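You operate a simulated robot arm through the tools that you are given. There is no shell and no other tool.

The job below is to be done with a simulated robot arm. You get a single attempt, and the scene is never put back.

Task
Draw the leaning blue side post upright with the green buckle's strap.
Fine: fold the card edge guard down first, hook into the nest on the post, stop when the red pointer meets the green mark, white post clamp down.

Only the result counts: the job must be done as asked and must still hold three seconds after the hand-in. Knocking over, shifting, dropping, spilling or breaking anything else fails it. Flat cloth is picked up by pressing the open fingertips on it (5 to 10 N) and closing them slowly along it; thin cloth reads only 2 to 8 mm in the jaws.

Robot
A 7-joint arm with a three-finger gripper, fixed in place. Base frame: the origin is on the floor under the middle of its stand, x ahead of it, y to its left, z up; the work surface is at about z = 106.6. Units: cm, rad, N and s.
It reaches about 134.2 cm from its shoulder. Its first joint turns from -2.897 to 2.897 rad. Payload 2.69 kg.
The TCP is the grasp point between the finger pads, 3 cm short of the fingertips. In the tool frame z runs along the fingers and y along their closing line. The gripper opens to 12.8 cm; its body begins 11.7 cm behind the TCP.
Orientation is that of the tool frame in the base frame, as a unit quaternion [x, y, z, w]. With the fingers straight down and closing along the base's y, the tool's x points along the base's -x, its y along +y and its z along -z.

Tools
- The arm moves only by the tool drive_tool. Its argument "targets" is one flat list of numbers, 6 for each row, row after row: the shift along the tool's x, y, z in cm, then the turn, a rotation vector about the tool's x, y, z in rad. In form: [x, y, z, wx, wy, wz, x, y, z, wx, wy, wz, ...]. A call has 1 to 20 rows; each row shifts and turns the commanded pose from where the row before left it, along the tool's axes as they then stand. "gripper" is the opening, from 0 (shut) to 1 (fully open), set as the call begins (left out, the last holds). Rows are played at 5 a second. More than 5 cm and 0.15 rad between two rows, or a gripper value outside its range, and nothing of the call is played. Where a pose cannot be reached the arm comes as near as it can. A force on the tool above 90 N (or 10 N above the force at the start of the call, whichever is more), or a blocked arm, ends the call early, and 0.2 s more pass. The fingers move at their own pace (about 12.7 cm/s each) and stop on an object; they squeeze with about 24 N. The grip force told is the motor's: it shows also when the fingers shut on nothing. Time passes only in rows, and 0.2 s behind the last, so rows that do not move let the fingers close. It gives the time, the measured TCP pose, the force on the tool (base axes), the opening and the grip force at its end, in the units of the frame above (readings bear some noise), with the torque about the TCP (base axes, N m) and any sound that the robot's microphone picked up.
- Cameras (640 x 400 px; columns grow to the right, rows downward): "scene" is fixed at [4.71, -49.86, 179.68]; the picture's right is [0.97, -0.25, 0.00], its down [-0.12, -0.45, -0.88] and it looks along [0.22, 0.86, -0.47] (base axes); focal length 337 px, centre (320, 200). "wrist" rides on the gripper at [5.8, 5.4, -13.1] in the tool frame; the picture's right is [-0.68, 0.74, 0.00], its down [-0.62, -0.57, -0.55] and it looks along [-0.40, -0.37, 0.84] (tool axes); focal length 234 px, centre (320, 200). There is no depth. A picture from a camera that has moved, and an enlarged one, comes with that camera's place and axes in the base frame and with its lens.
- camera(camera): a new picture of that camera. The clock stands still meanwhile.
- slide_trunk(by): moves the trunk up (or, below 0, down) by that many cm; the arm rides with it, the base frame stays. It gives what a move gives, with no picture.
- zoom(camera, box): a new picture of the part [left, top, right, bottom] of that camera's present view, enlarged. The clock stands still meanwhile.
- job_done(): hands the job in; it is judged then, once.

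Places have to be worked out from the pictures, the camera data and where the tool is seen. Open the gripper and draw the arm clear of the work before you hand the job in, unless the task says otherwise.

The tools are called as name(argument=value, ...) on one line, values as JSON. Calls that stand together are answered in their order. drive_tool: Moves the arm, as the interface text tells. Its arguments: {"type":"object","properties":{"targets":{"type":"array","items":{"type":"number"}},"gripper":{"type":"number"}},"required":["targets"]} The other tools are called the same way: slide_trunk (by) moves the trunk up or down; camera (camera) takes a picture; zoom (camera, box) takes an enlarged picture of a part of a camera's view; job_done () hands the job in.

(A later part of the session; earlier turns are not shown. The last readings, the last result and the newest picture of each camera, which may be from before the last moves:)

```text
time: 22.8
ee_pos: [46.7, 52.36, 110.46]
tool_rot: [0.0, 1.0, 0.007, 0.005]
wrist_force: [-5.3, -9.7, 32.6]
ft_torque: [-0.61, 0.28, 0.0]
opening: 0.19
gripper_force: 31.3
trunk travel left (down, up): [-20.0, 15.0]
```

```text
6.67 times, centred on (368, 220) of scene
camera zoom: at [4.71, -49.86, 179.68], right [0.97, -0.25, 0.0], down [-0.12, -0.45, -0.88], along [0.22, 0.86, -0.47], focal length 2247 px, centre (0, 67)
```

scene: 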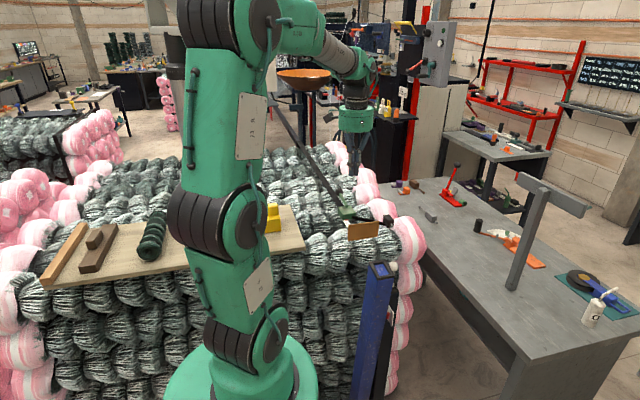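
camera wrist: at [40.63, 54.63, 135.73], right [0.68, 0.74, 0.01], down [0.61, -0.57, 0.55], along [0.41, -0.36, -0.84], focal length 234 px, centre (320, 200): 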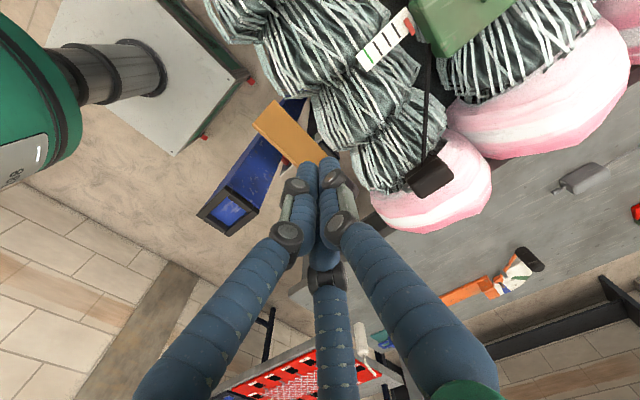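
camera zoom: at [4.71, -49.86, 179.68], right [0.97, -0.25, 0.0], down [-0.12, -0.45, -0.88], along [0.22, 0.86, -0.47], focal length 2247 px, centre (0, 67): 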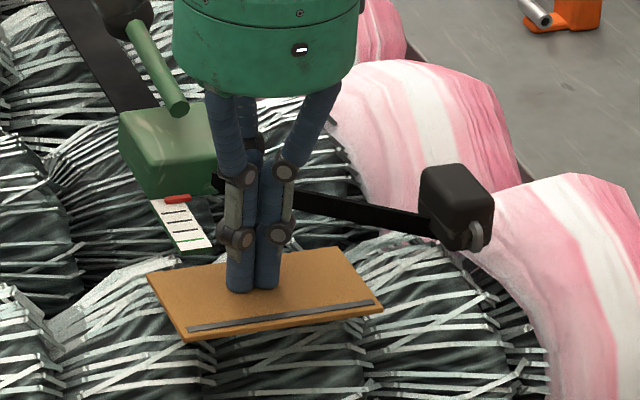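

The card has seated flat (32 N reaction) and a grey strip now shows on it. I lift off, open the hand and look at the hook.

drive_tool(targets=[0, 0, -1, 0, 0, 0, 0, 0, -4, 0, 0, 0, 0, 0, -5, 0, 0, 0, 0, 0, -5, 0, 0, 0, 0, 0, 0, 0, 0, 0])

drive_tool(targets=[-2, 0, 0, 0, 0, 0, -2, 0, 0, 0, 0, 0, -2, 0, 0, 0, 0, 0, 0, 0, 0, 0, 0, 0], gripper=1)

camera(camera="wrist")

zoom(camera="scene", box=[336, 190, 416, 250])

```text
time: 24.0
ee_pos: [46.36, 52.46, 124.91]
tool_rot: [0.0, 1.0, 0.006, 0.002]
wrist_force: [0.5, -0.2, 0.2]
ft_torque: [-0.01, -0.02, -0.02]
opening: 0.22
gripper_force: 31.4
trunk travel left (down, up): [-20.0, 15.0]
```

```text
time: 25.0
ee_pos: [52.45, 52.11, 124.97]
tool_rot: [0.0, 1.0, 0.007, 0.003]
wrist_force: [0.4, 0.4, -0.1]
ft_torque: [0.03, 0.03, 0.0]
opening: 12.81
gripper_force: 0.0
trunk travel left (down, up): [-20.0, 15.0]
```

```text
taken
camera wrist: at [46.47, 57.29, 138.18], right [0.68, 0.74, 0.01], down [0.61, -0.57, 0.54], along [0.41, -0.36, -0.84], focal length 234 px, centre (320, 200)
```

wrist: 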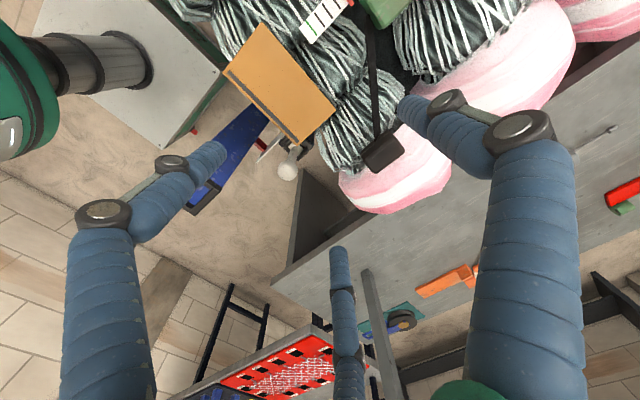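

```text
6.67 times, centred on (376, 220) of scene
camera zoom: at [4.71, -49.86, 179.68], right [0.97, -0.25, 0.0], down [-0.12, -0.45, -0.88], along [0.22, 0.86, -0.47], focal length 2247 px, centre (-53, 67)
```

zoom: 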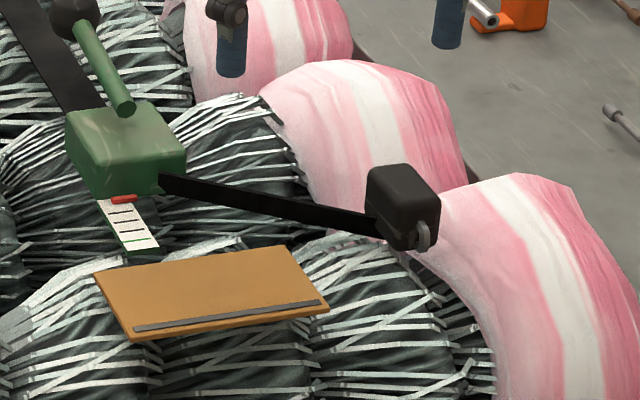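

The guard stays flat. Now I zoom on the hook from the wrist.

zoom(camera="wrist", box=[330, 100, 450, 190])

zoom(camera="scene", box=[372, 205, 404, 235])

```text
4.44 times, centred on (390, 145) of wrist
camera zoom: at [46.47, 57.29, 138.18], right [0.68, 0.74, 0.01], down [0.61, -0.57, 0.54], along [0.41, -0.36, -0.84], focal length 1041 px, centre (9, 444)
```

zoom: 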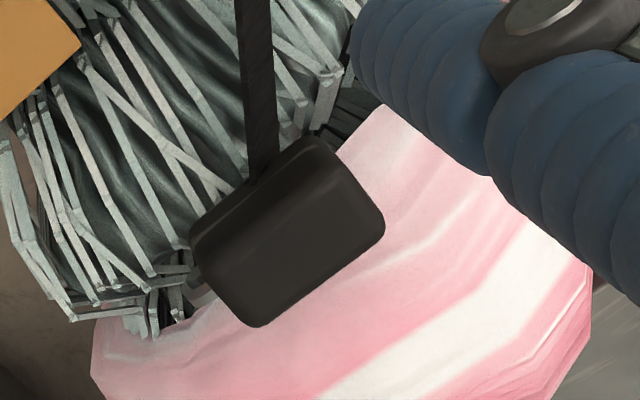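

```text
13.33 times, centred on (388, 220) of scene
camera zoom: at [4.71, -49.86, 179.68], right [0.97, -0.25, 0.0], down [-0.12, -0.45, -0.88], along [0.22, 0.86, -0.47], focal length 4494 px, centre (-587, -67)
```

zoom: 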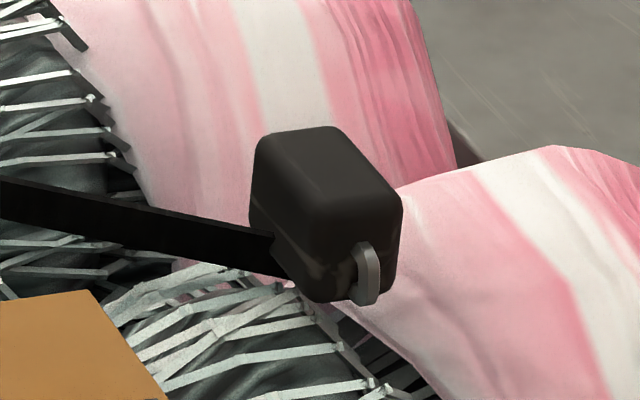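

From three rays the hook block's top is at about (60.9, 56.0, 109.5), roughly 3.3 cm in x by 4.6 cm in y, matching the black-rimmed nest on the post top. I move above it with the fingers partly closed and check alignment along the tool axis.

drive_tool(targets=[-2.8, 1.3, 1, 0, 0, 0, -2.8, 1.3, 1, 0, 0, 0, -2.8, 1.3, 1, 0, 0, 0, 0, 0, 0, 0, 0, 0], gripper=0.62)

camera(camera="wrist")

zoom(camera="wrist", box=[240, 70, 400, 190])

zoom(camera="scene", box=[340, 160, 436, 240])

```text
time: 26.0
ee_pos: [60.82, 55.85, 122.04]
tool_rot: [-0.001, 1.0, 0.006, 0.003]
wrist_force: [0.1, 0.4, -0.7]
ft_torque: [-0.04, 0.0, 0.0]
opening: 7.93
gripper_force: 0.0
trunk travel left (down, up): [-20.0, 15.0]
```

```text
taken
camera wrist: at [54.82, 61.02, 135.27], right [0.68, 0.74, 0.01], down [0.61, -0.57, 0.54], along [0.41, -0.36, -0.84], focal length 234 px, centre (320, 200)
```

wrist: 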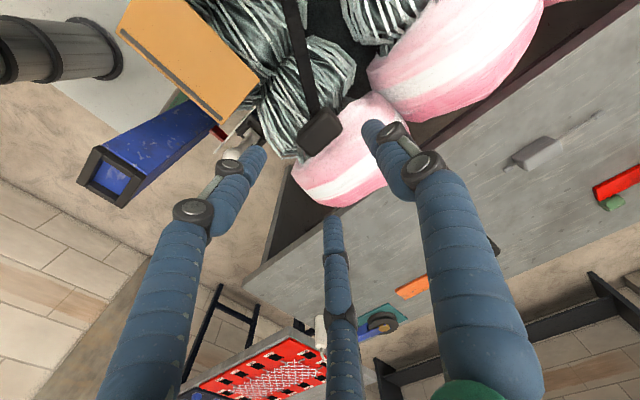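

```text
3.33 times, centred on (320, 130) of wrist
camera zoom: at [54.82, 61.02, 135.27], right [0.68, 0.74, 0.01], down [0.61, -0.57, 0.54], along [0.41, -0.36, -0.84], focal length 781 px, centre (320, 433)
```

zoom: 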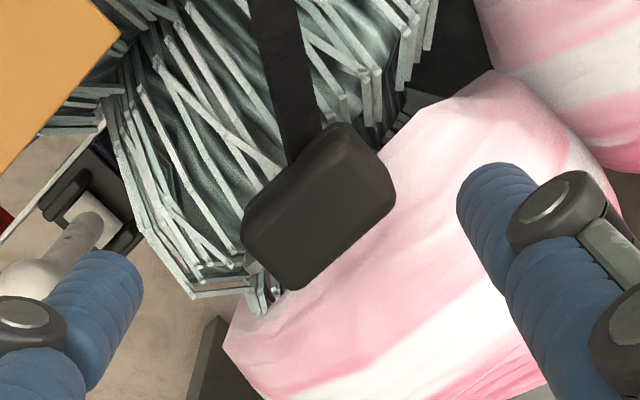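

```text
5.00 times, centred on (388, 200) of scene
camera zoom: at [4.71, -49.86, 179.68], right [0.97, -0.25, 0.0], down [-0.12, -0.45, -0.88], along [0.22, 0.86, -0.47], focal length 1685 px, centre (-20, 200)
```

zoom: 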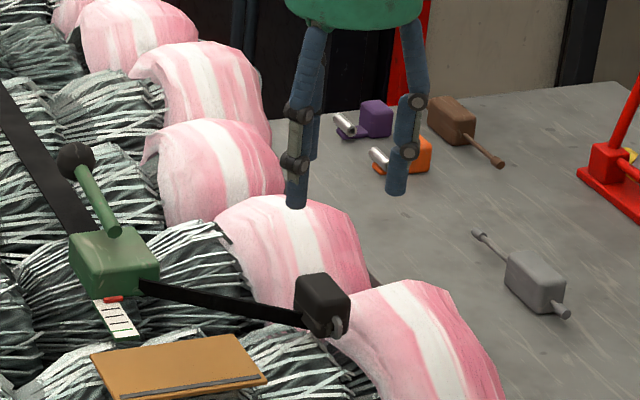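

The block is on the tool axis to within about 0.3 cm and its long side is along base y. I descend most of the way and check again.

drive_tool(targets=[0, 0, 3, 0, 0, 0, 0, 0, 3, 0, 0, 0, 0, 0, 2.2, 0, 0, 0, 0, 0, 0, 0, 0, 0])

zoom(camera="wrist", box=[220, 90, 420, 240])

zoom(camera="scene", box=[356, 180, 420, 240])

```text
time: 27.0
ee_pos: [60.65, 56.03, 113.95]
tool_rot: [0.001, 1.0, 0.007, 0.004]
wrist_force: [-0.1, 0.2, 0.1]
ft_torque: [-0.03, -0.03, -0.03]
opening: 7.93
gripper_force: 0.0
trunk travel left (down, up): [-20.0, 15.0]
```

```text
2.67 times, centred on (320, 165) of wrist
camera zoom: at [54.74, 61.19, 127.16], right [0.68, 0.74, 0.01], down [0.61, -0.57, 0.55], along [0.41, -0.36, -0.84], focal length 624 px, centre (320, 293)
```

zoom: 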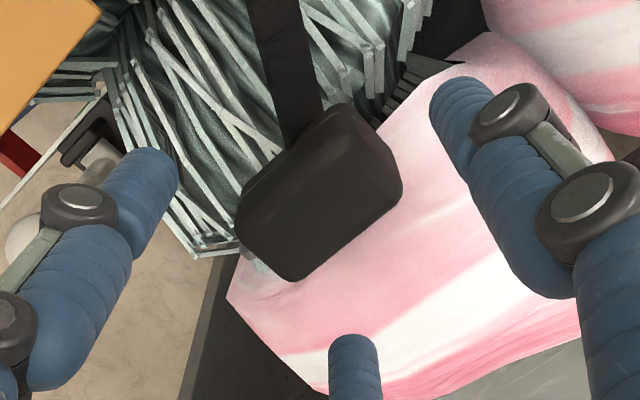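

```text
6.67 times, centred on (388, 210) of scene
camera zoom: at [4.71, -49.86, 179.68], right [0.97, -0.25, 0.0], down [-0.12, -0.45, -0.88], along [0.22, 0.86, -0.47], focal length 2247 px, centre (-133, 133)
```

zoom: 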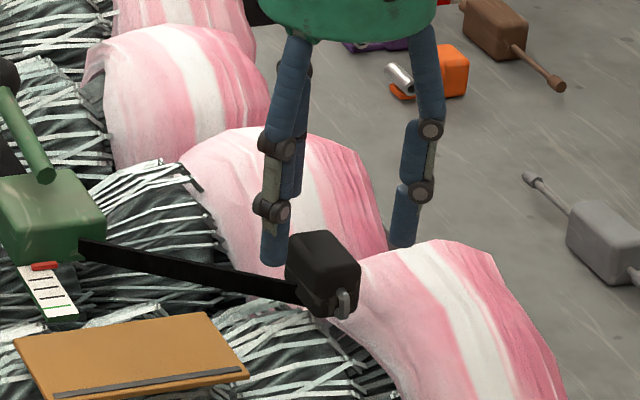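

The block's top is about 109.4, slightly +x,+y of the axis. I shift 0.2 cm each way and descend slowly in short calls, watching for contact.

drive_tool(targets=[-0.2, 0.2, 0.6, 0, 0, 0, 0, 0, 0.6, 0, 0, 0, 0, 0, 0.5, 0, 0, 0, 0, 0, 0, 0, 0, 0])

zoom(camera="wrist", box=[220, 90, 420, 240])

zoom(camera="scene", box=[356, 180, 420, 240])

```text
time: 28.0
ee_pos: [61.07, 56.45, 112.09]
tool_rot: [0.0, 1.0, 0.007, 0.003]
wrist_force: [-0.2, 0.2, 0.5]
ft_torque: [0.0, 0.0, -0.02]
opening: 7.92
gripper_force: 0.0
trunk travel left (down, up): [-20.0, 15.0]
```

```text
2.67 times, centred on (320, 165) of wrist
camera zoom: at [55.13, 61.45, 125.36], right [0.68, 0.74, 0.01], down [0.61, -0.57, 0.55], along [0.41, -0.36, -0.84], focal length 624 px, centre (320, 293)
```

zoom: 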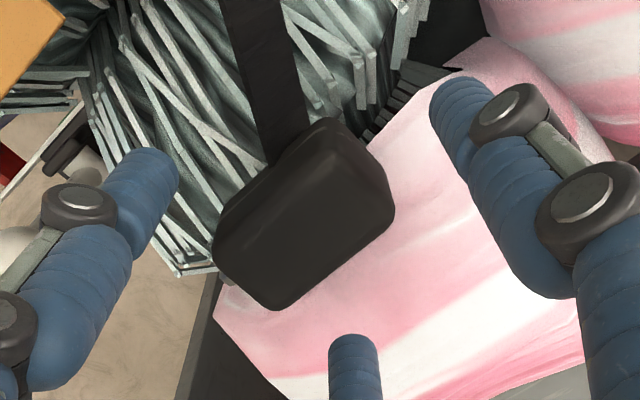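

```text
6.67 times, centred on (388, 210) of scene
camera zoom: at [4.71, -49.86, 179.68], right [0.97, -0.25, 0.0], down [-0.12, -0.45, -0.88], along [0.22, 0.86, -0.47], focal length 2247 px, centre (-133, 133)
```

zoom: 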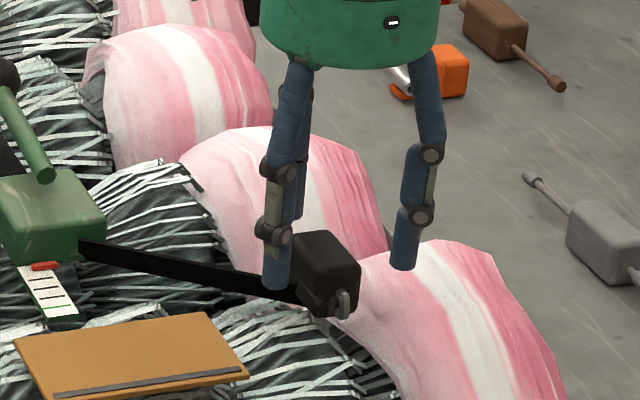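

drive_tool(targets=[0.1, -0.15, 0.4, 0, 0, 0, 0, 0, 0.3, 0, 0, 0, 0, 0, 0, 0, 0, 0])

zoom(camera="scene", box=[356, 180, 420, 240])

zoom(camera="wrist", box=[220, 90, 420, 240])

```text
time: 28.8
ee_pos: [60.99, 56.3, 111.52]
tool_rot: [0.0, 1.0, 0.007, 0.004]
wrist_force: [0.6, -0.7, -0.2]
ft_torque: [0.0, 0.0, 0.03]
opening: 7.93
gripper_force: 0.1
trunk travel left (down, up): [-20.0, 15.0]
```

```text
6.67 times, centred on (388, 210) of scene
camera zoom: at [4.71, -49.86, 179.68], right [0.97, -0.25, 0.0], down [-0.12, -0.45, -0.88], along [0.22, 0.86, -0.47], focal length 2247 px, centre (-133, 133)
```

zoom: 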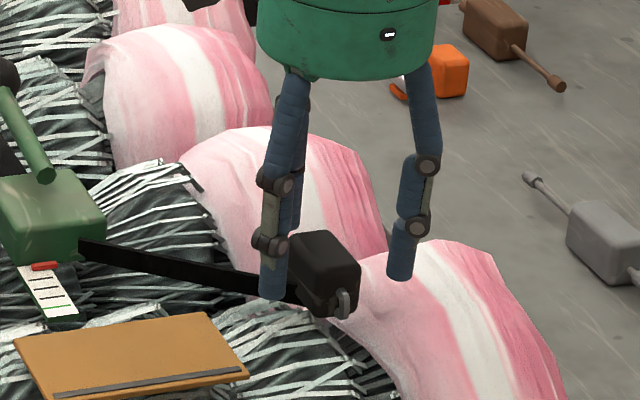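

```text
2.67 times, centred on (320, 165) of wrist
camera zoom: at [54.97, 61.4, 124.68], right [0.68, 0.74, 0.01], down [0.61, -0.57, 0.55], along [0.41, -0.36, -0.84], focal length 624 px, centre (320, 293)
```

zoom: 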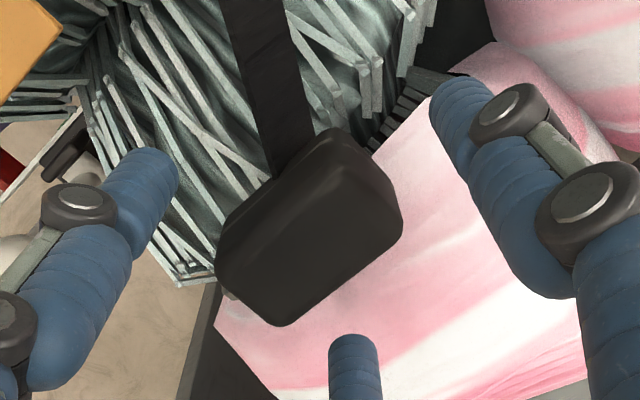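

No contact yet; tips about 0.8 cm below the block top. Down another centimetre.

drive_tool(targets=[0, 0, 0.35, 0, 0, 0, 0, 0, 0.35, 0, 0, 0, 0, 0, 0.3, 0, 0, 0, 0, 0, 0, 0, 0, 0])

zoom(camera="scene", box=[356, 180, 420, 240])

zoom(camera="wrist", box=[220, 90, 420, 240])

```text
time: 29.8
ee_pos: [61.23, 56.35, 110.61]
tool_rot: [0.0, 1.0, 0.006, 0.002]
wrist_force: [-0.3, -0.7, -0.1]
ft_torque: [0.01, 0.03, -0.02]
opening: 7.94
gripper_force: 0.1
trunk travel left (down, up): [-20.0, 15.0]
```

```text
6.67 times, centred on (388, 210) of scene
camera zoom: at [4.71, -49.86, 179.68], right [0.97, -0.25, 0.0], down [-0.12, -0.45, -0.88], along [0.22, 0.86, -0.47], focal length 2247 px, centre (-133, 133)
```

zoom: 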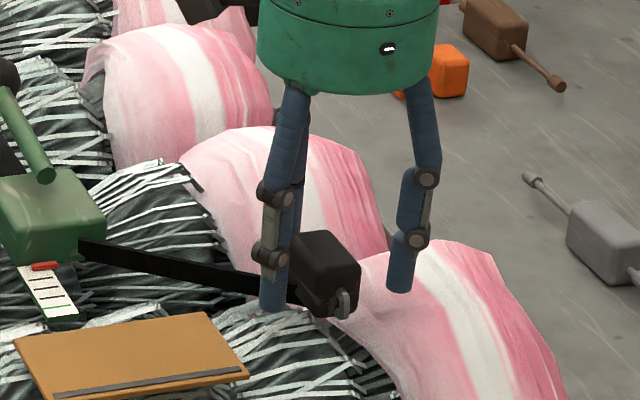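

```text
2.67 times, centred on (320, 165) of wrist
camera zoom: at [55.1, 61.49, 123.75], right [0.68, 0.74, 0.01], down [0.61, -0.57, 0.55], along [0.41, -0.36, -0.84], focal length 624 px, centre (320, 293)
```

zoom: 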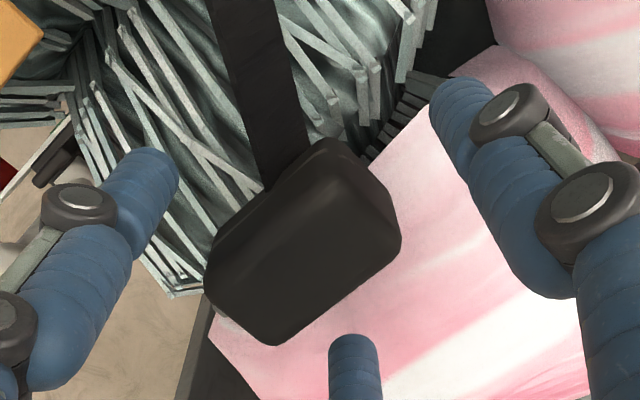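

Tips now about 1.5 cm down the block with no contact. I centre by a couple of millimetres, go down 0.3 cm and close the fingers.

drive_tool(targets=[0.15, -0.2, 0.3, 0, 0, 0, 0, 0, 0, 0, 0, 0])

drive_tool(targets=[0, 0, 0, 0, 0, 0, 0, 0, 0, 0, 0, 0, 0, 0, 0, 0, 0, 0, 0, 0, 0, 0, 0, 0], gripper=0)

zoom(camera="wrist", box=[220, 90, 420, 240])

zoom(camera="scene", box=[356, 180, 420, 240])

```text
time: 30.4
ee_pos: [61.01, 56.23, 110.25]
tool_rot: [-0.001, 1.0, 0.006, 0.003]
wrist_force: [0.1, 0.2, 0.2]
ft_torque: [-0.01, 0.0, 0.01]
opening: 7.92
gripper_force: 0.0
trunk travel left (down, up): [-20.0, 15.0]
```

```text
time: 31.4
ee_pos: [60.84, 56.18, 110.32]
tool_rot: [-0.001, 1.0, 0.006, 0.003]
wrist_force: [-0.1, 2.1, 1.0]
ft_torque: [-0.01, -0.02, 0.0]
opening: 3.57
gripper_force: 23.8
trunk travel left (down, up): [-20.0, 15.0]
```

```text
2.67 times, centred on (320, 165) of wrist
camera zoom: at [54.95, 61.32, 123.49], right [0.68, 0.74, 0.01], down [0.61, -0.57, 0.55], along [0.41, -0.36, -0.84], focal length 624 px, centre (320, 293)
```

zoom: 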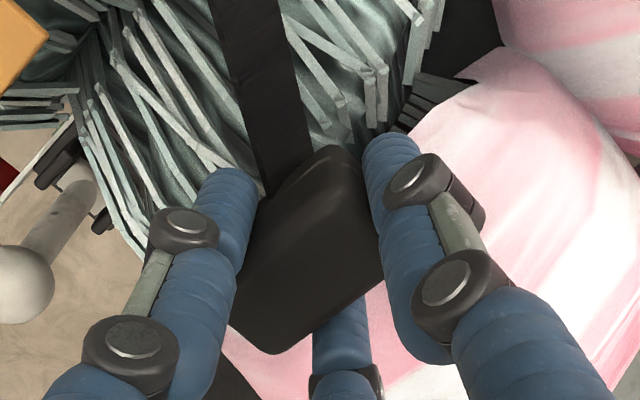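

```text
6.67 times, centred on (388, 210) of scene
camera zoom: at [4.71, -49.86, 179.68], right [0.97, -0.25, 0.0], down [-0.12, -0.45, -0.88], along [0.22, 0.86, -0.47], focal length 2247 px, centre (-133, 133)
```

zoom: 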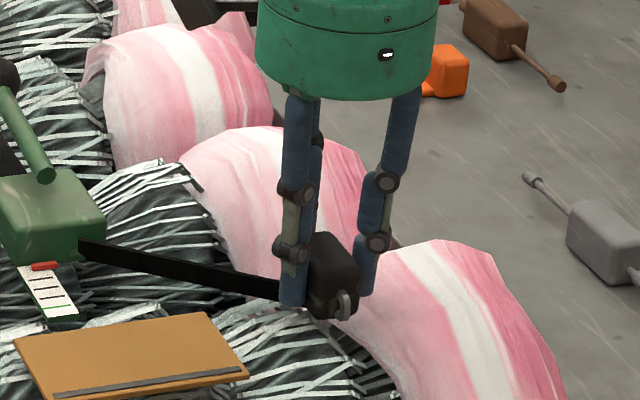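

The block is held (opening 3.57 cm, 23.8 N). I lift it a few centimetres and check that it comes along and how the strap behaves.

drive_tool(targets=[0, 0, -1, 0, 0, 0, 0, 0, -1.5, 0, 0, 0, 0, 0, -1.5, 0, 0, 0, 0, 0, 0, 0, 0, 0])

zoom(camera="scene", box=[340, 180, 420, 240])

zoom(camera="wrist", box=[220, 90, 420, 240])

```text
time: 32.4
ee_pos: [60.8, 56.19, 114.51]
tool_rot: [0.0, 1.0, 0.006, 0.002]
wrist_force: [-0.1, 0.2, 0.0]
ft_torque: [0.05, -0.02, 0.0]
opening: 3.56
gripper_force: 23.5
trunk travel left (down, up): [-20.0, 15.0]
```

```text
6.67 times, centred on (380, 210) of scene
camera zoom: at [4.71, -49.86, 179.68], right [0.97, -0.25, 0.0], down [-0.12, -0.45, -0.88], along [0.22, 0.86, -0.47], focal length 2247 px, centre (-80, 133)
```

zoom: 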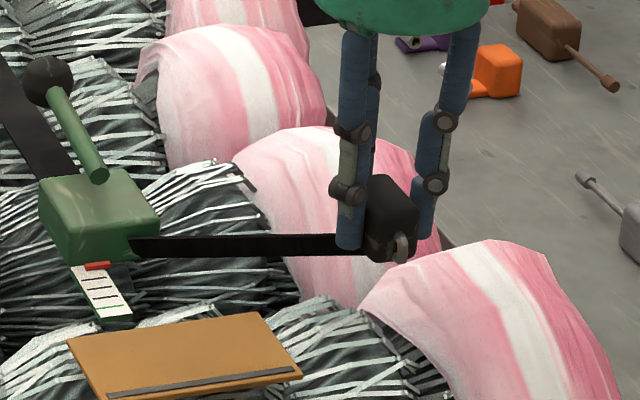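

```text
2.67 times, centred on (320, 165) of wrist
camera zoom: at [54.75, 61.25, 127.56], right [0.68, 0.74, 0.01], down [0.61, -0.57, 0.55], along [0.41, -0.36, -0.84], focal length 624 px, centre (320, 293)
```

zoom: 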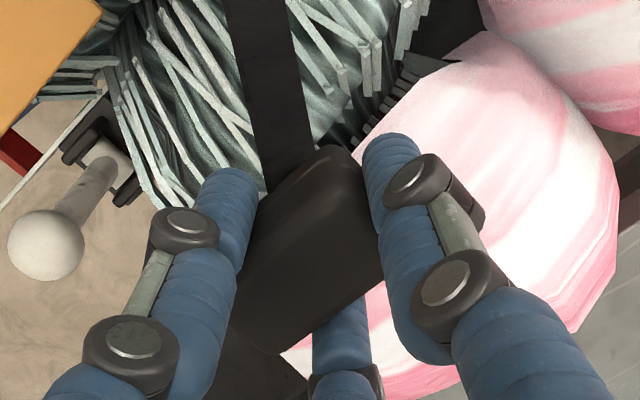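

The block comes up and the strap follows without pull. I raise it to a safe height and carry it toward the post top in stages.

drive_tool(targets=[0, 0, -3.5, 0, 0, 0, 0, 0, -3.5, 0, 0, 0, 2, -3, 0, 0, 0, 0, 2, -3, 0, 0, 0, 0, 2, -3, 0, 0, 0, 0, 0, 0, 0, 0, 0, 0])

zoom(camera="scene", box=[320, 170, 448, 270])

```text
time: 33.8
ee_pos: [54.81, 47.1, 121.01]
tool_rot: [0.001, 1.0, 0.006, 0.003]
wrist_force: [-0.6, 0.3, 0.5]
ft_torque: [0.03, -0.01, -0.02]
opening: 3.59
gripper_force: 24.5
trunk travel left (down, up): [-20.0, 15.0]
```

```text
4.00 times, centred on (384, 220) of scene
camera zoom: at [4.71, -49.86, 179.68], right [0.97, -0.25, 0.0], down [-0.12, -0.45, -0.88], along [0.22, 0.86, -0.47], focal length 1348 px, centre (64, 120)
```

zoom: 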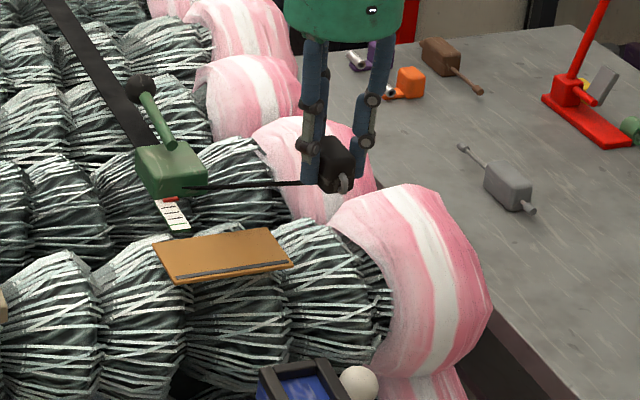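

No resistance from the strap. I continue to just above the post's nest.

drive_tool(targets=[2.1, -3.6, 0, 0, 0, 0, 2.1, -3.6, 0, 0, 0, 0, 2.1, -3.6, 0, 0, 0, 0, 2.1, -3.6, 0, 0, 0, 0, 0, 0, 0, 0, 0, 0])

camera(camera="wrist")

zoom(camera="wrist", box=[200, 70, 440, 250])

zoom(camera="scene", box=[320, 190, 448, 290])

```text
time: 35.0
ee_pos: [46.33, 32.51, 120.61]
tool_rot: [0.0, 1.0, 0.006, 0.003]
wrist_force: [0.2, -0.8, -0.3]
ft_torque: [0.05, -0.07, -0.06]
opening: 3.53
gripper_force: 24.3
trunk travel left (down, up): [-20.0, 15.0]
```

```text
taken
camera wrist: at [40.34, 37.64, 133.82], right [0.68, 0.74, 0.01], down [0.61, -0.57, 0.54], along [0.41, -0.36, -0.84], focal length 234 px, centre (320, 200)
```

wrist: 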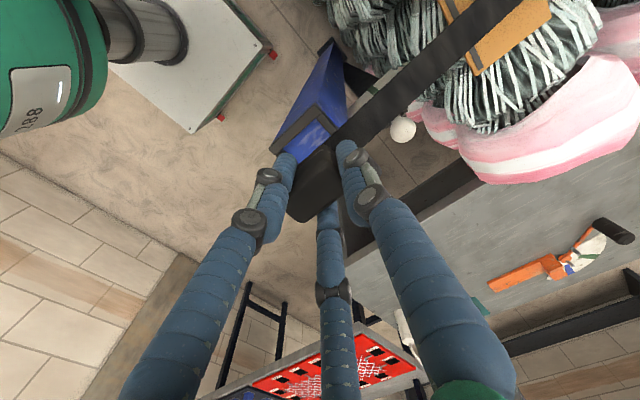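

```text
2.22 times, centred on (320, 160) of wrist
camera zoom: at [40.34, 37.64, 133.82], right [0.68, 0.74, 0.01], down [0.61, -0.57, 0.54], along [0.41, -0.36, -0.84], focal length 520 px, centre (320, 289)
```

zoom: 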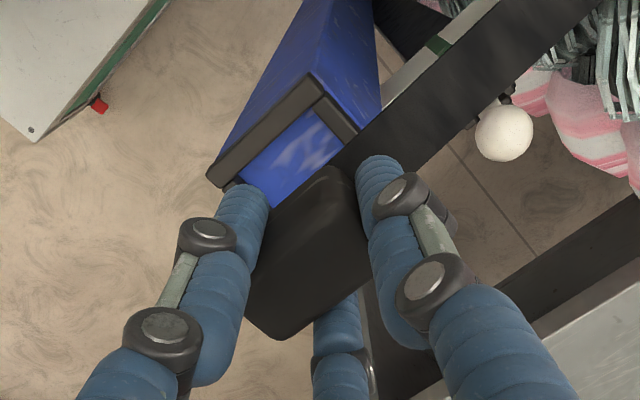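

```text
4.00 times, centred on (384, 240) of scene
camera zoom: at [4.71, -49.86, 179.68], right [0.97, -0.25, 0.0], down [-0.12, -0.45, -0.88], along [0.22, 0.86, -0.47], focal length 1348 px, centre (64, 40)
```

zoom: 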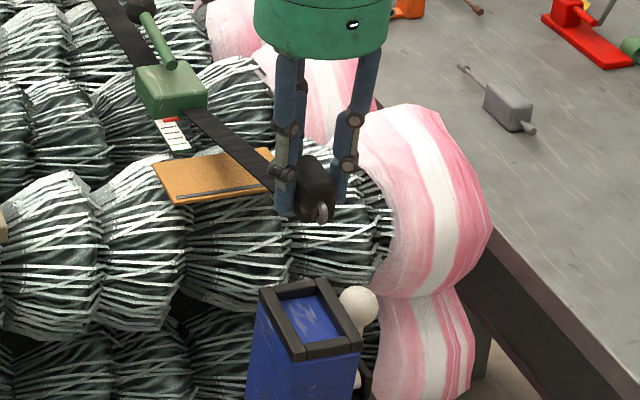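

I zoom in on the nest next to the held block to fix their relative position precisely.

zoom(camera="wrist", box=[250, 80, 370, 170])

zoom(camera="scene", box=[360, 220, 424, 280])

```text
4.44 times, centred on (310, 125) of wrist
camera zoom: at [40.34, 37.64, 133.82], right [0.68, 0.74, 0.01], down [0.61, -0.57, 0.54], along [0.41, -0.36, -0.84], focal length 1041 px, centre (364, 533)
```

zoom: 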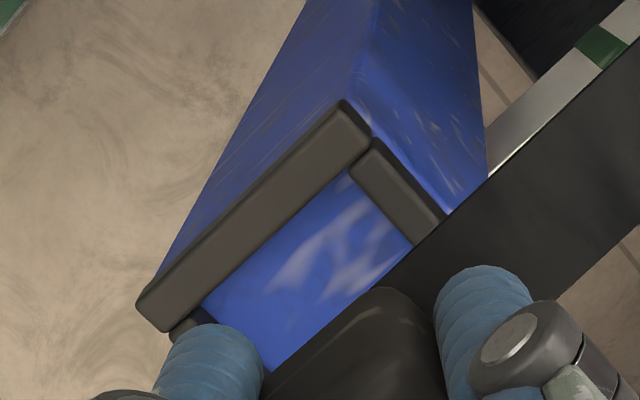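

```text
6.67 times, centred on (392, 250) of scene
camera zoom: at [4.71, -49.86, 179.68], right [0.97, -0.25, 0.0], down [-0.12, -0.45, -0.88], along [0.22, 0.86, -0.47], focal length 2247 px, centre (-160, -133)
```

zoom: 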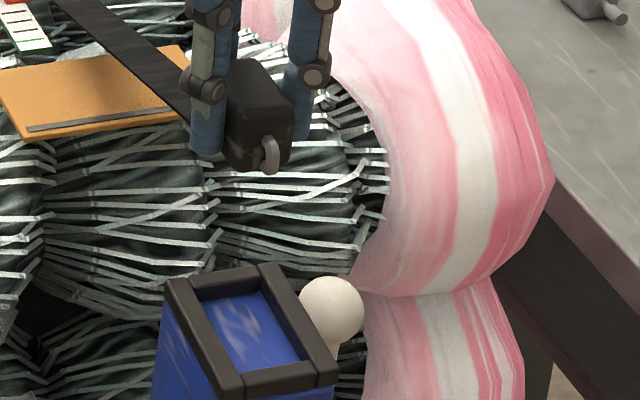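

I zoom on the held block to measure where it sits relative to the tool axis.

zoom(camera="wrist", box=[270, 130, 370, 240])

zoom(camera="scene", box=[368, 215, 400, 255])

```text
3.64 times, centred on (320, 185) of wrist
camera zoom: at [40.34, 37.64, 133.82], right [0.68, 0.74, 0.01], down [0.61, -0.57, 0.54], along [0.41, -0.36, -0.84], focal length 852 px, centre (320, 254)
```

zoom: 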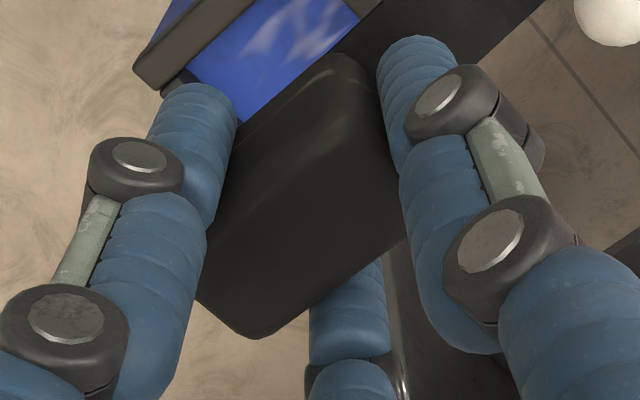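

```text
10.00 times, centred on (384, 235) of scene
camera zoom: at [4.71, -49.86, 179.68], right [0.97, -0.25, 0.0], down [-0.12, -0.45, -0.88], along [0.22, 0.86, -0.47], focal length 3370 px, centre (-320, -150)
```

zoom: 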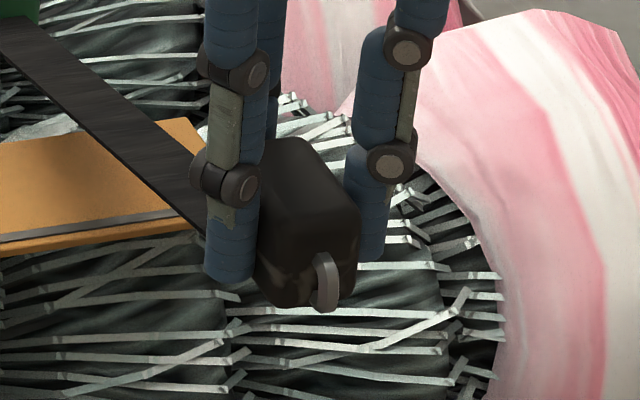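

The block is held with its body extending about 3.4 cm toward -y and 1.7 cm toward +y of the tool axis, square to the nest. The nest floor centre I judge at about (46.75, 30.5, 106.2), tilted about 0.11 rad with the post. I tilt the hand to match and move to a few centimetres above it.

drive_tool(targets=[0, 0, 0, -0.05, 0, 0, 0, 0, 0, -0.045, 0, 0, -0.2, -1.3, 2, 0, 0, 0, -0.2, -1.3, 2, 0, 0, 0, 0, 0, 0, 0, 0, 0])

camera(camera="wrist")

zoom(camera="scene", box=[360, 225, 424, 285])

zoom(camera="wrist", box=[250, 110, 370, 220])

```text
time: 36.2
ee_pos: [46.78, 30.38, 116.76]
tool_rot: [-0.001, 0.999, 0.054, 0.002]
wrist_force: [0.0, 0.7, -1.1]
ft_torque: [0.03, -0.01, 0.0]
opening: 3.52
gripper_force: 23.9
trunk travel left (down, up): [-20.0, 15.0]
```

```text
taken
camera wrist: at [40.77, 34.23, 130.38], right [0.68, 0.73, 0.08], down [0.61, -0.62, 0.49], along [0.41, -0.28, -0.87], focal length 234 px, centre (320, 200)
```

wrist: 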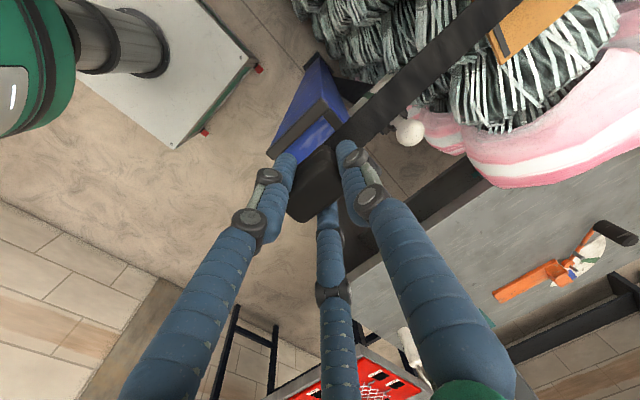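

```text
6.67 times, centred on (392, 255) of scene
camera zoom: at [4.71, -49.86, 179.68], right [0.97, -0.25, 0.0], down [-0.12, -0.45, -0.88], along [0.22, 0.86, -0.47], focal length 2247 px, centre (-160, -167)
```

zoom: 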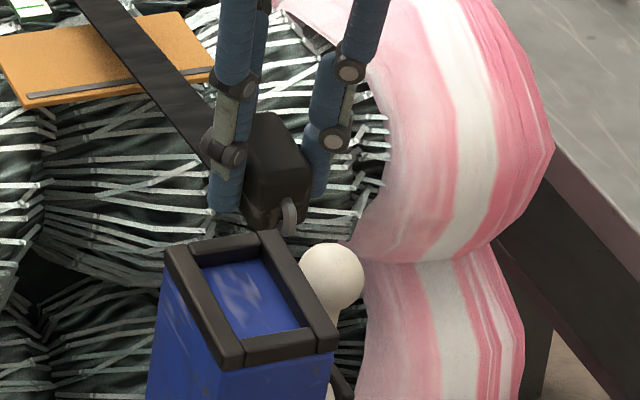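

```text
3.64 times, centred on (310, 165) of wrist
camera zoom: at [40.77, 34.23, 130.38], right [0.68, 0.73, 0.08], down [0.61, -0.62, 0.49], along [0.41, -0.28, -0.87], focal length 852 px, centre (356, 327)
```

zoom: 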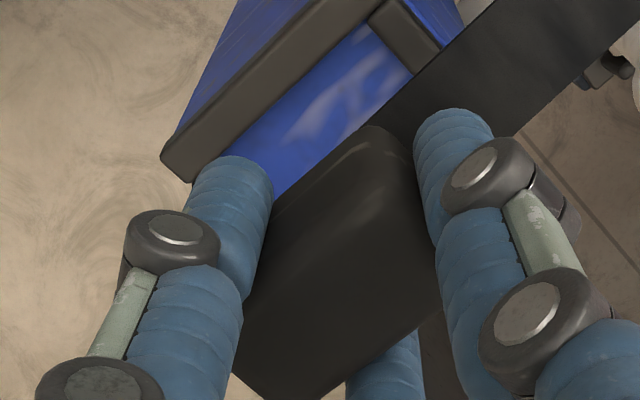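

Tilt now matches the post. In the tool frame the nest opening spans about y +1.9 to -3.5 and x ±1.7 about the block's own centre; I shift +y 0.25 cm for the hook nose and descend most of the remaining gap.

drive_tool(targets=[0, 0.25, 1.5, 0, 0, 0, 0, 0, 1.5, 0, 0, 0, 0, 0, 1.2, 0, 0, 0, 0, 0, 0, 0, 0, 0])

zoom(camera="scene", box=[360, 235, 424, 285])

zoom(camera="wrist", box=[250, 110, 370, 220])

```text
time: 37.2
ee_pos: [46.92, 31.08, 112.53]
tool_rot: [0.0, 0.999, 0.054, 0.003]
wrist_force: [-0.3, 0.2, -0.6]
ft_torque: [0.01, -0.02, -0.01]
opening: 3.51
gripper_force: 24.1
trunk travel left (down, up): [-20.0, 15.0]
```

```text
8.00 times, centred on (392, 260) of scene
camera zoom: at [4.71, -49.86, 179.68], right [0.97, -0.25, 0.0], down [-0.12, -0.45, -0.88], along [0.22, 0.86, -0.47], focal length 2696 px, centre (-256, -280)
```

zoom: 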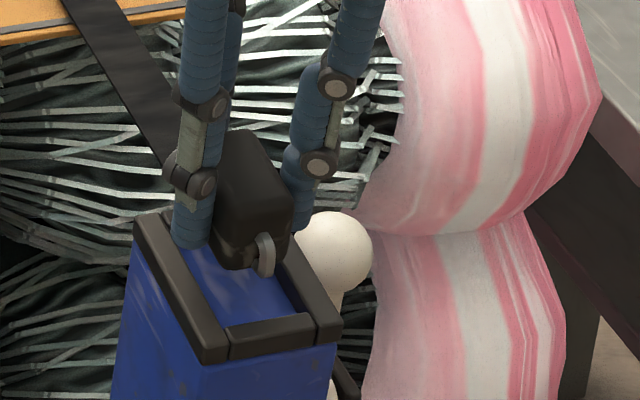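

```text
3.64 times, centred on (310, 165) of wrist
camera zoom: at [40.79, 34.9, 126.15], right [0.68, 0.73, 0.08], down [0.61, -0.62, 0.49], along [0.41, -0.28, -0.87], focal length 852 px, centre (356, 327)
```

zoom: 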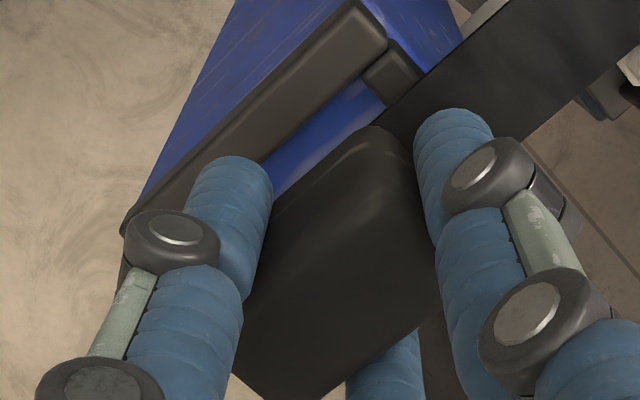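

The hook is centred over the nest with margin on each side in the scene view. I descend slowly now.

drive_tool(targets=[0, 0, 0.4, 0, 0, 0, 0, 0, 0.4, 0, 0, 0, 0, 0, 0.3, 0, 0, 0, 0, 0, 0, 0, 0, 0])

zoom(camera="scene", box=[360, 235, 424, 285])

zoom(camera="wrist", box=[250, 110, 370, 220])

```text
time: 38.2
ee_pos: [46.82, 31.33, 111.33]
tool_rot: [0.0, 0.999, 0.053, 0.002]
wrist_force: [-0.2, 0.1, -0.1]
ft_torque: [0.0, -0.02, 0.0]
opening: 3.54
gripper_force: 24.1
trunk travel left (down, up): [-20.0, 15.0]
```

```text
8.00 times, centred on (392, 260) of scene
camera zoom: at [4.71, -49.86, 179.68], right [0.97, -0.25, 0.0], down [-0.12, -0.45, -0.88], along [0.22, 0.86, -0.47], focal length 2696 px, centre (-256, -280)
```

zoom: 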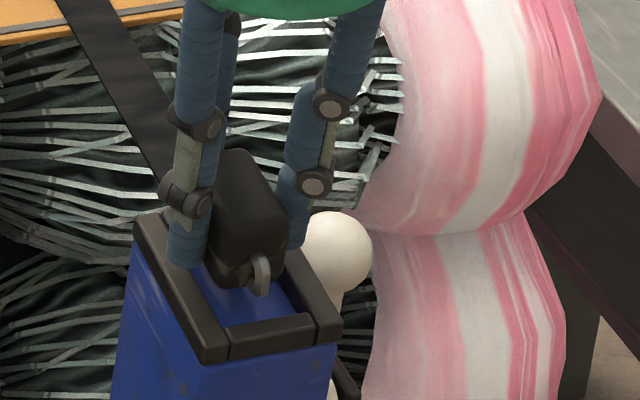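

```text
3.64 times, centred on (310, 165) of wrist
camera zoom: at [40.79, 35.14, 125.0], right [0.68, 0.73, 0.08], down [0.61, -0.62, 0.49], along [0.41, -0.28, -0.87], focal length 852 px, centre (356, 327)
```

zoom: 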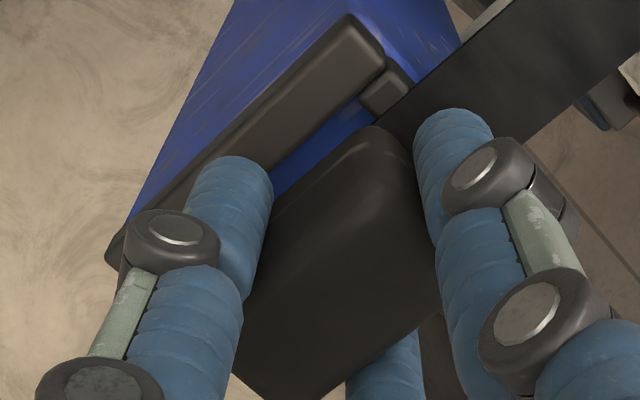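

zoom(camera="scene", box=[372, 250, 404, 280])

```text
13.33 times, centred on (388, 265) of scene
camera zoom: at [4.71, -49.86, 179.68], right [0.97, -0.25, 0.0], down [-0.12, -0.45, -0.88], along [0.22, 0.86, -0.47], focal length 4494 px, centre (-587, -667)
```

zoom: 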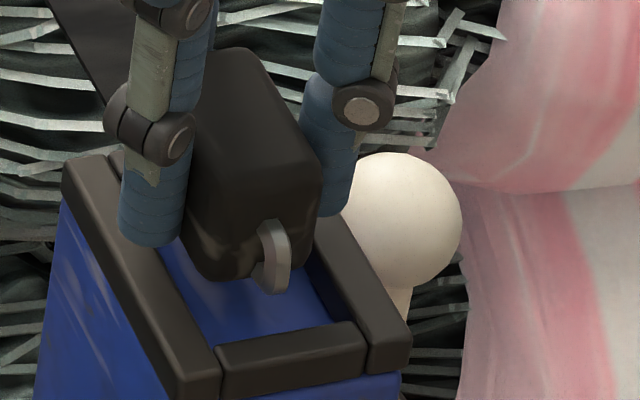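

Close view: at the present line the block is almost against the nest's +y bar while there is room in front and on the +x side. I shift -y 0.45 cm and +x 0.15 cm, then go down in small steps.

drive_tool(targets=[-0.15, -0.45, 0, 0, 0, 0, 0, 0, 0.3, 0, 0, 0, 0, 0, 0.3, 0, 0, 0, 0, 0, 0, 0, 0, 0])

zoom(camera="scene", box=[372, 250, 404, 280])

zoom(camera="wrist", box=[250, 110, 370, 220])

```text
time: 39.2
ee_pos: [47.0, 30.99, 110.59]
tool_rot: [0.0, 0.999, 0.053, 0.002]
wrist_force: [0.0, 0.7, -0.8]
ft_torque: [0.03, -0.01, -0.02]
opening: 3.55
gripper_force: 23.7
trunk travel left (down, up): [-20.0, 15.0]
```

```text
13.33 times, centred on (388, 265) of scene
camera zoom: at [4.71, -49.86, 179.68], right [0.97, -0.25, 0.0], down [-0.12, -0.45, -0.88], along [0.22, 0.86, -0.47], focal length 4494 px, centre (-587, -667)
```

zoom: 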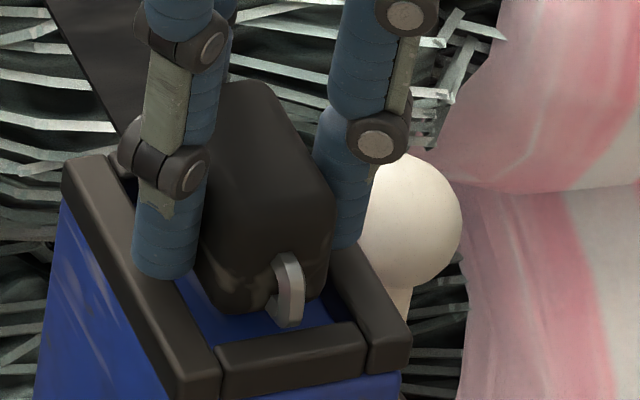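

```text
3.64 times, centred on (310, 165) of wrist
camera zoom: at [41.04, 34.72, 124.28], right [0.68, 0.73, 0.08], down [0.61, -0.62, 0.49], along [0.41, -0.28, -0.87], focal length 852 px, centre (356, 327)
```

zoom: 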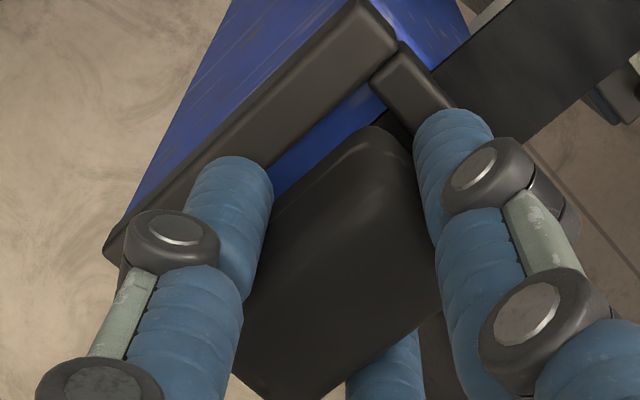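

Well centred now; I continue down in 0.2 to 0.3 cm steps, watching for seating force.

drive_tool(targets=[0.05, 0, 0.25, 0, 0, 0, 0, 0, 0.25, 0, 0, 0, 0, 0, 0, 0, 0, 0])

zoom(camera="scene", box=[372, 250, 404, 280])

```text
time: 40.0
ee_pos: [46.89, 30.87, 110.27]
tool_rot: [0.0, 0.998, 0.055, 0.003]
wrist_force: [-1.6, -2.1, 10.4]
ft_torque: [-0.21, 0.39, -0.04]
opening: 3.54
gripper_force: 23.8
trunk travel left (down, up): [-20.0, 15.0]
```

```text
13.33 times, centred on (388, 265) of scene
camera zoom: at [4.71, -49.86, 179.68], right [0.97, -0.25, 0.0], down [-0.12, -0.45, -0.88], along [0.22, 0.86, -0.47], focal length 4494 px, centre (-587, -667)
```

zoom: 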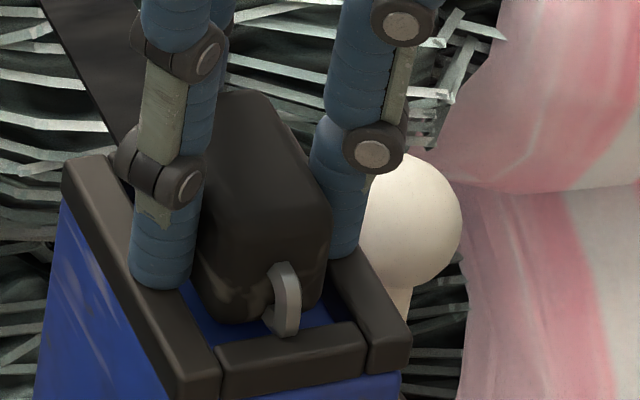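

Contact: 10 N upward, and the torque says it is the left fingertip resting on the nest's -x rim, so the block is already down inside the nest. I ease up 0.15 cm and open the fingers so it drops the last few millimetres.

drive_tool(targets=[0, 0, -0.15, 0, 0, 0, 0, 0, 0, 0, 0, 0])

drive_tool(targets=[0, 0, 0, 0, 0, 0, 0, 0, 0, 0, 0, 0, 0, 0, 0, 0, 0, 0], gripper=0.6)

zoom(camera="scene", box=[372, 250, 404, 280])

zoom(camera="wrist", box=[250, 110, 370, 220])

```text
time: 40.6
ee_pos: [46.92, 31.0, 110.41]
tool_rot: [0.0, 0.999, 0.053, 0.002]
wrist_force: [-0.5, 0.1, 0.7]
ft_torque: [0.01, -0.03, -0.02]
opening: 3.53
gripper_force: 23.8
trunk travel left (down, up): [-20.0, 15.0]
```

```text
time: 41.4
ee_pos: [46.93, 30.95, 110.34]
tool_rot: [0.001, 0.999, 0.054, 0.002]
wrist_force: [-0.1, 1.1, 0.4]
ft_torque: [0.02, 0.01, -0.02]
opening: 7.66
gripper_force: 0.1
trunk travel left (down, up): [-20.0, 15.0]
```

```text
13.33 times, centred on (388, 265) of scene
camera zoom: at [4.71, -49.86, 179.68], right [0.97, -0.25, 0.0], down [-0.12, -0.45, -0.88], along [0.22, 0.86, -0.47], focal length 4494 px, centre (-587, -667)
```

zoom: 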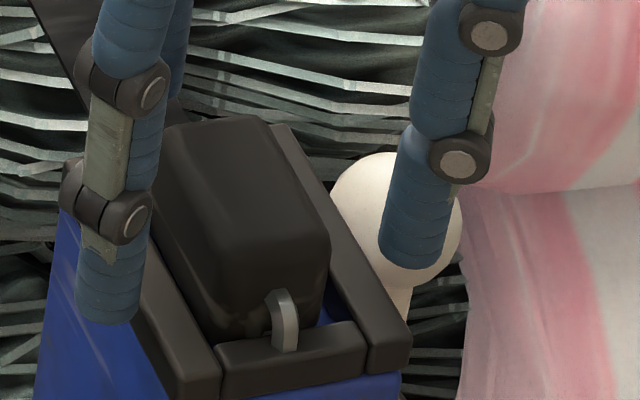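

```text
3.64 times, centred on (310, 165) of wrist
camera zoom: at [40.93, 34.73, 124.05], right [0.68, 0.73, 0.08], down [0.61, -0.62, 0.49], along [0.41, -0.28, -0.87], focal length 852 px, centre (356, 327)
```

zoom: 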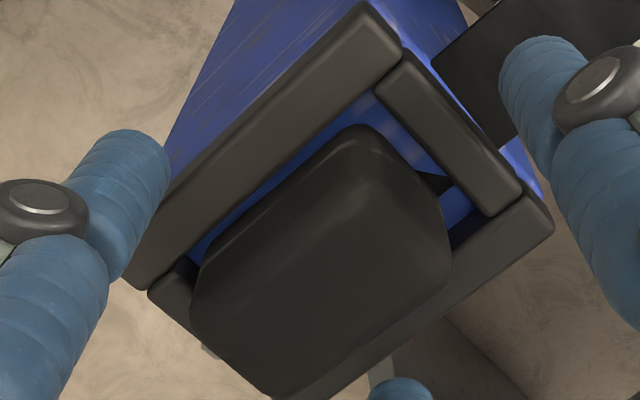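

The hook sits down in the nest, its nose behind the front bar. I withdraw upward and look at everything.

drive_tool(targets=[0, 0, -2, 0, 0, 0, 0, 0, -4, 0, 0, 0, 0, 0, -4, 0, 0, 0, 0, 0, -3, 0, 0, 0, 0, 0, 0, 0, 0, 0])

zoom(camera="scene", box=[320, 180, 448, 280])

camera(camera="wrist")

```text
time: 42.6
ee_pos: [47.22, 29.5, 123.2]
tool_rot: [-0.001, 0.999, 0.053, 0.003]
wrist_force: [0.0, 0.2, -0.2]
ft_torque: [0.01, 0.0, 0.01]
opening: 7.67
gripper_force: 0.0
trunk travel left (down, up): [-20.0, 15.0]
```

```text
4.00 times, centred on (384, 230) of scene
camera zoom: at [4.71, -49.86, 179.68], right [0.97, -0.25, 0.0], down [-0.12, -0.45, -0.88], along [0.22, 0.86, -0.47], focal length 1348 px, centre (64, 80)
```

zoom: 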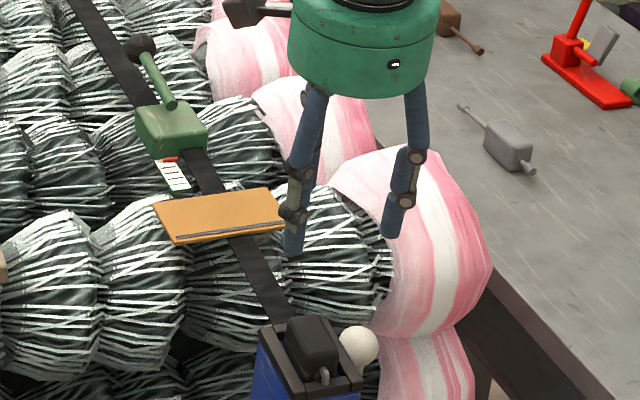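

```text
taken
camera wrist: at [41.12, 33.49, 136.88], right [0.68, 0.73, 0.08], down [0.61, -0.62, 0.49], along [0.41, -0.28, -0.87], focal length 234 px, centre (320, 200)
```

wrist: 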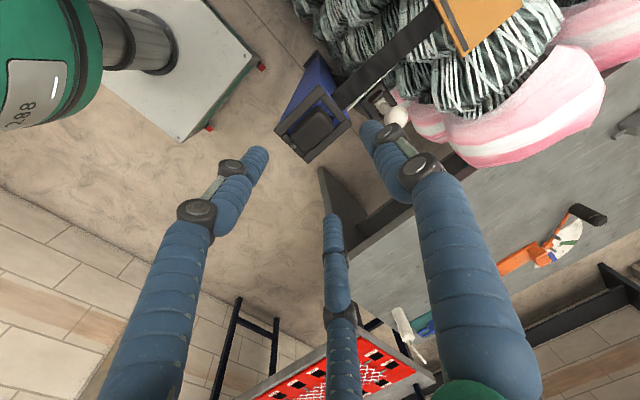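

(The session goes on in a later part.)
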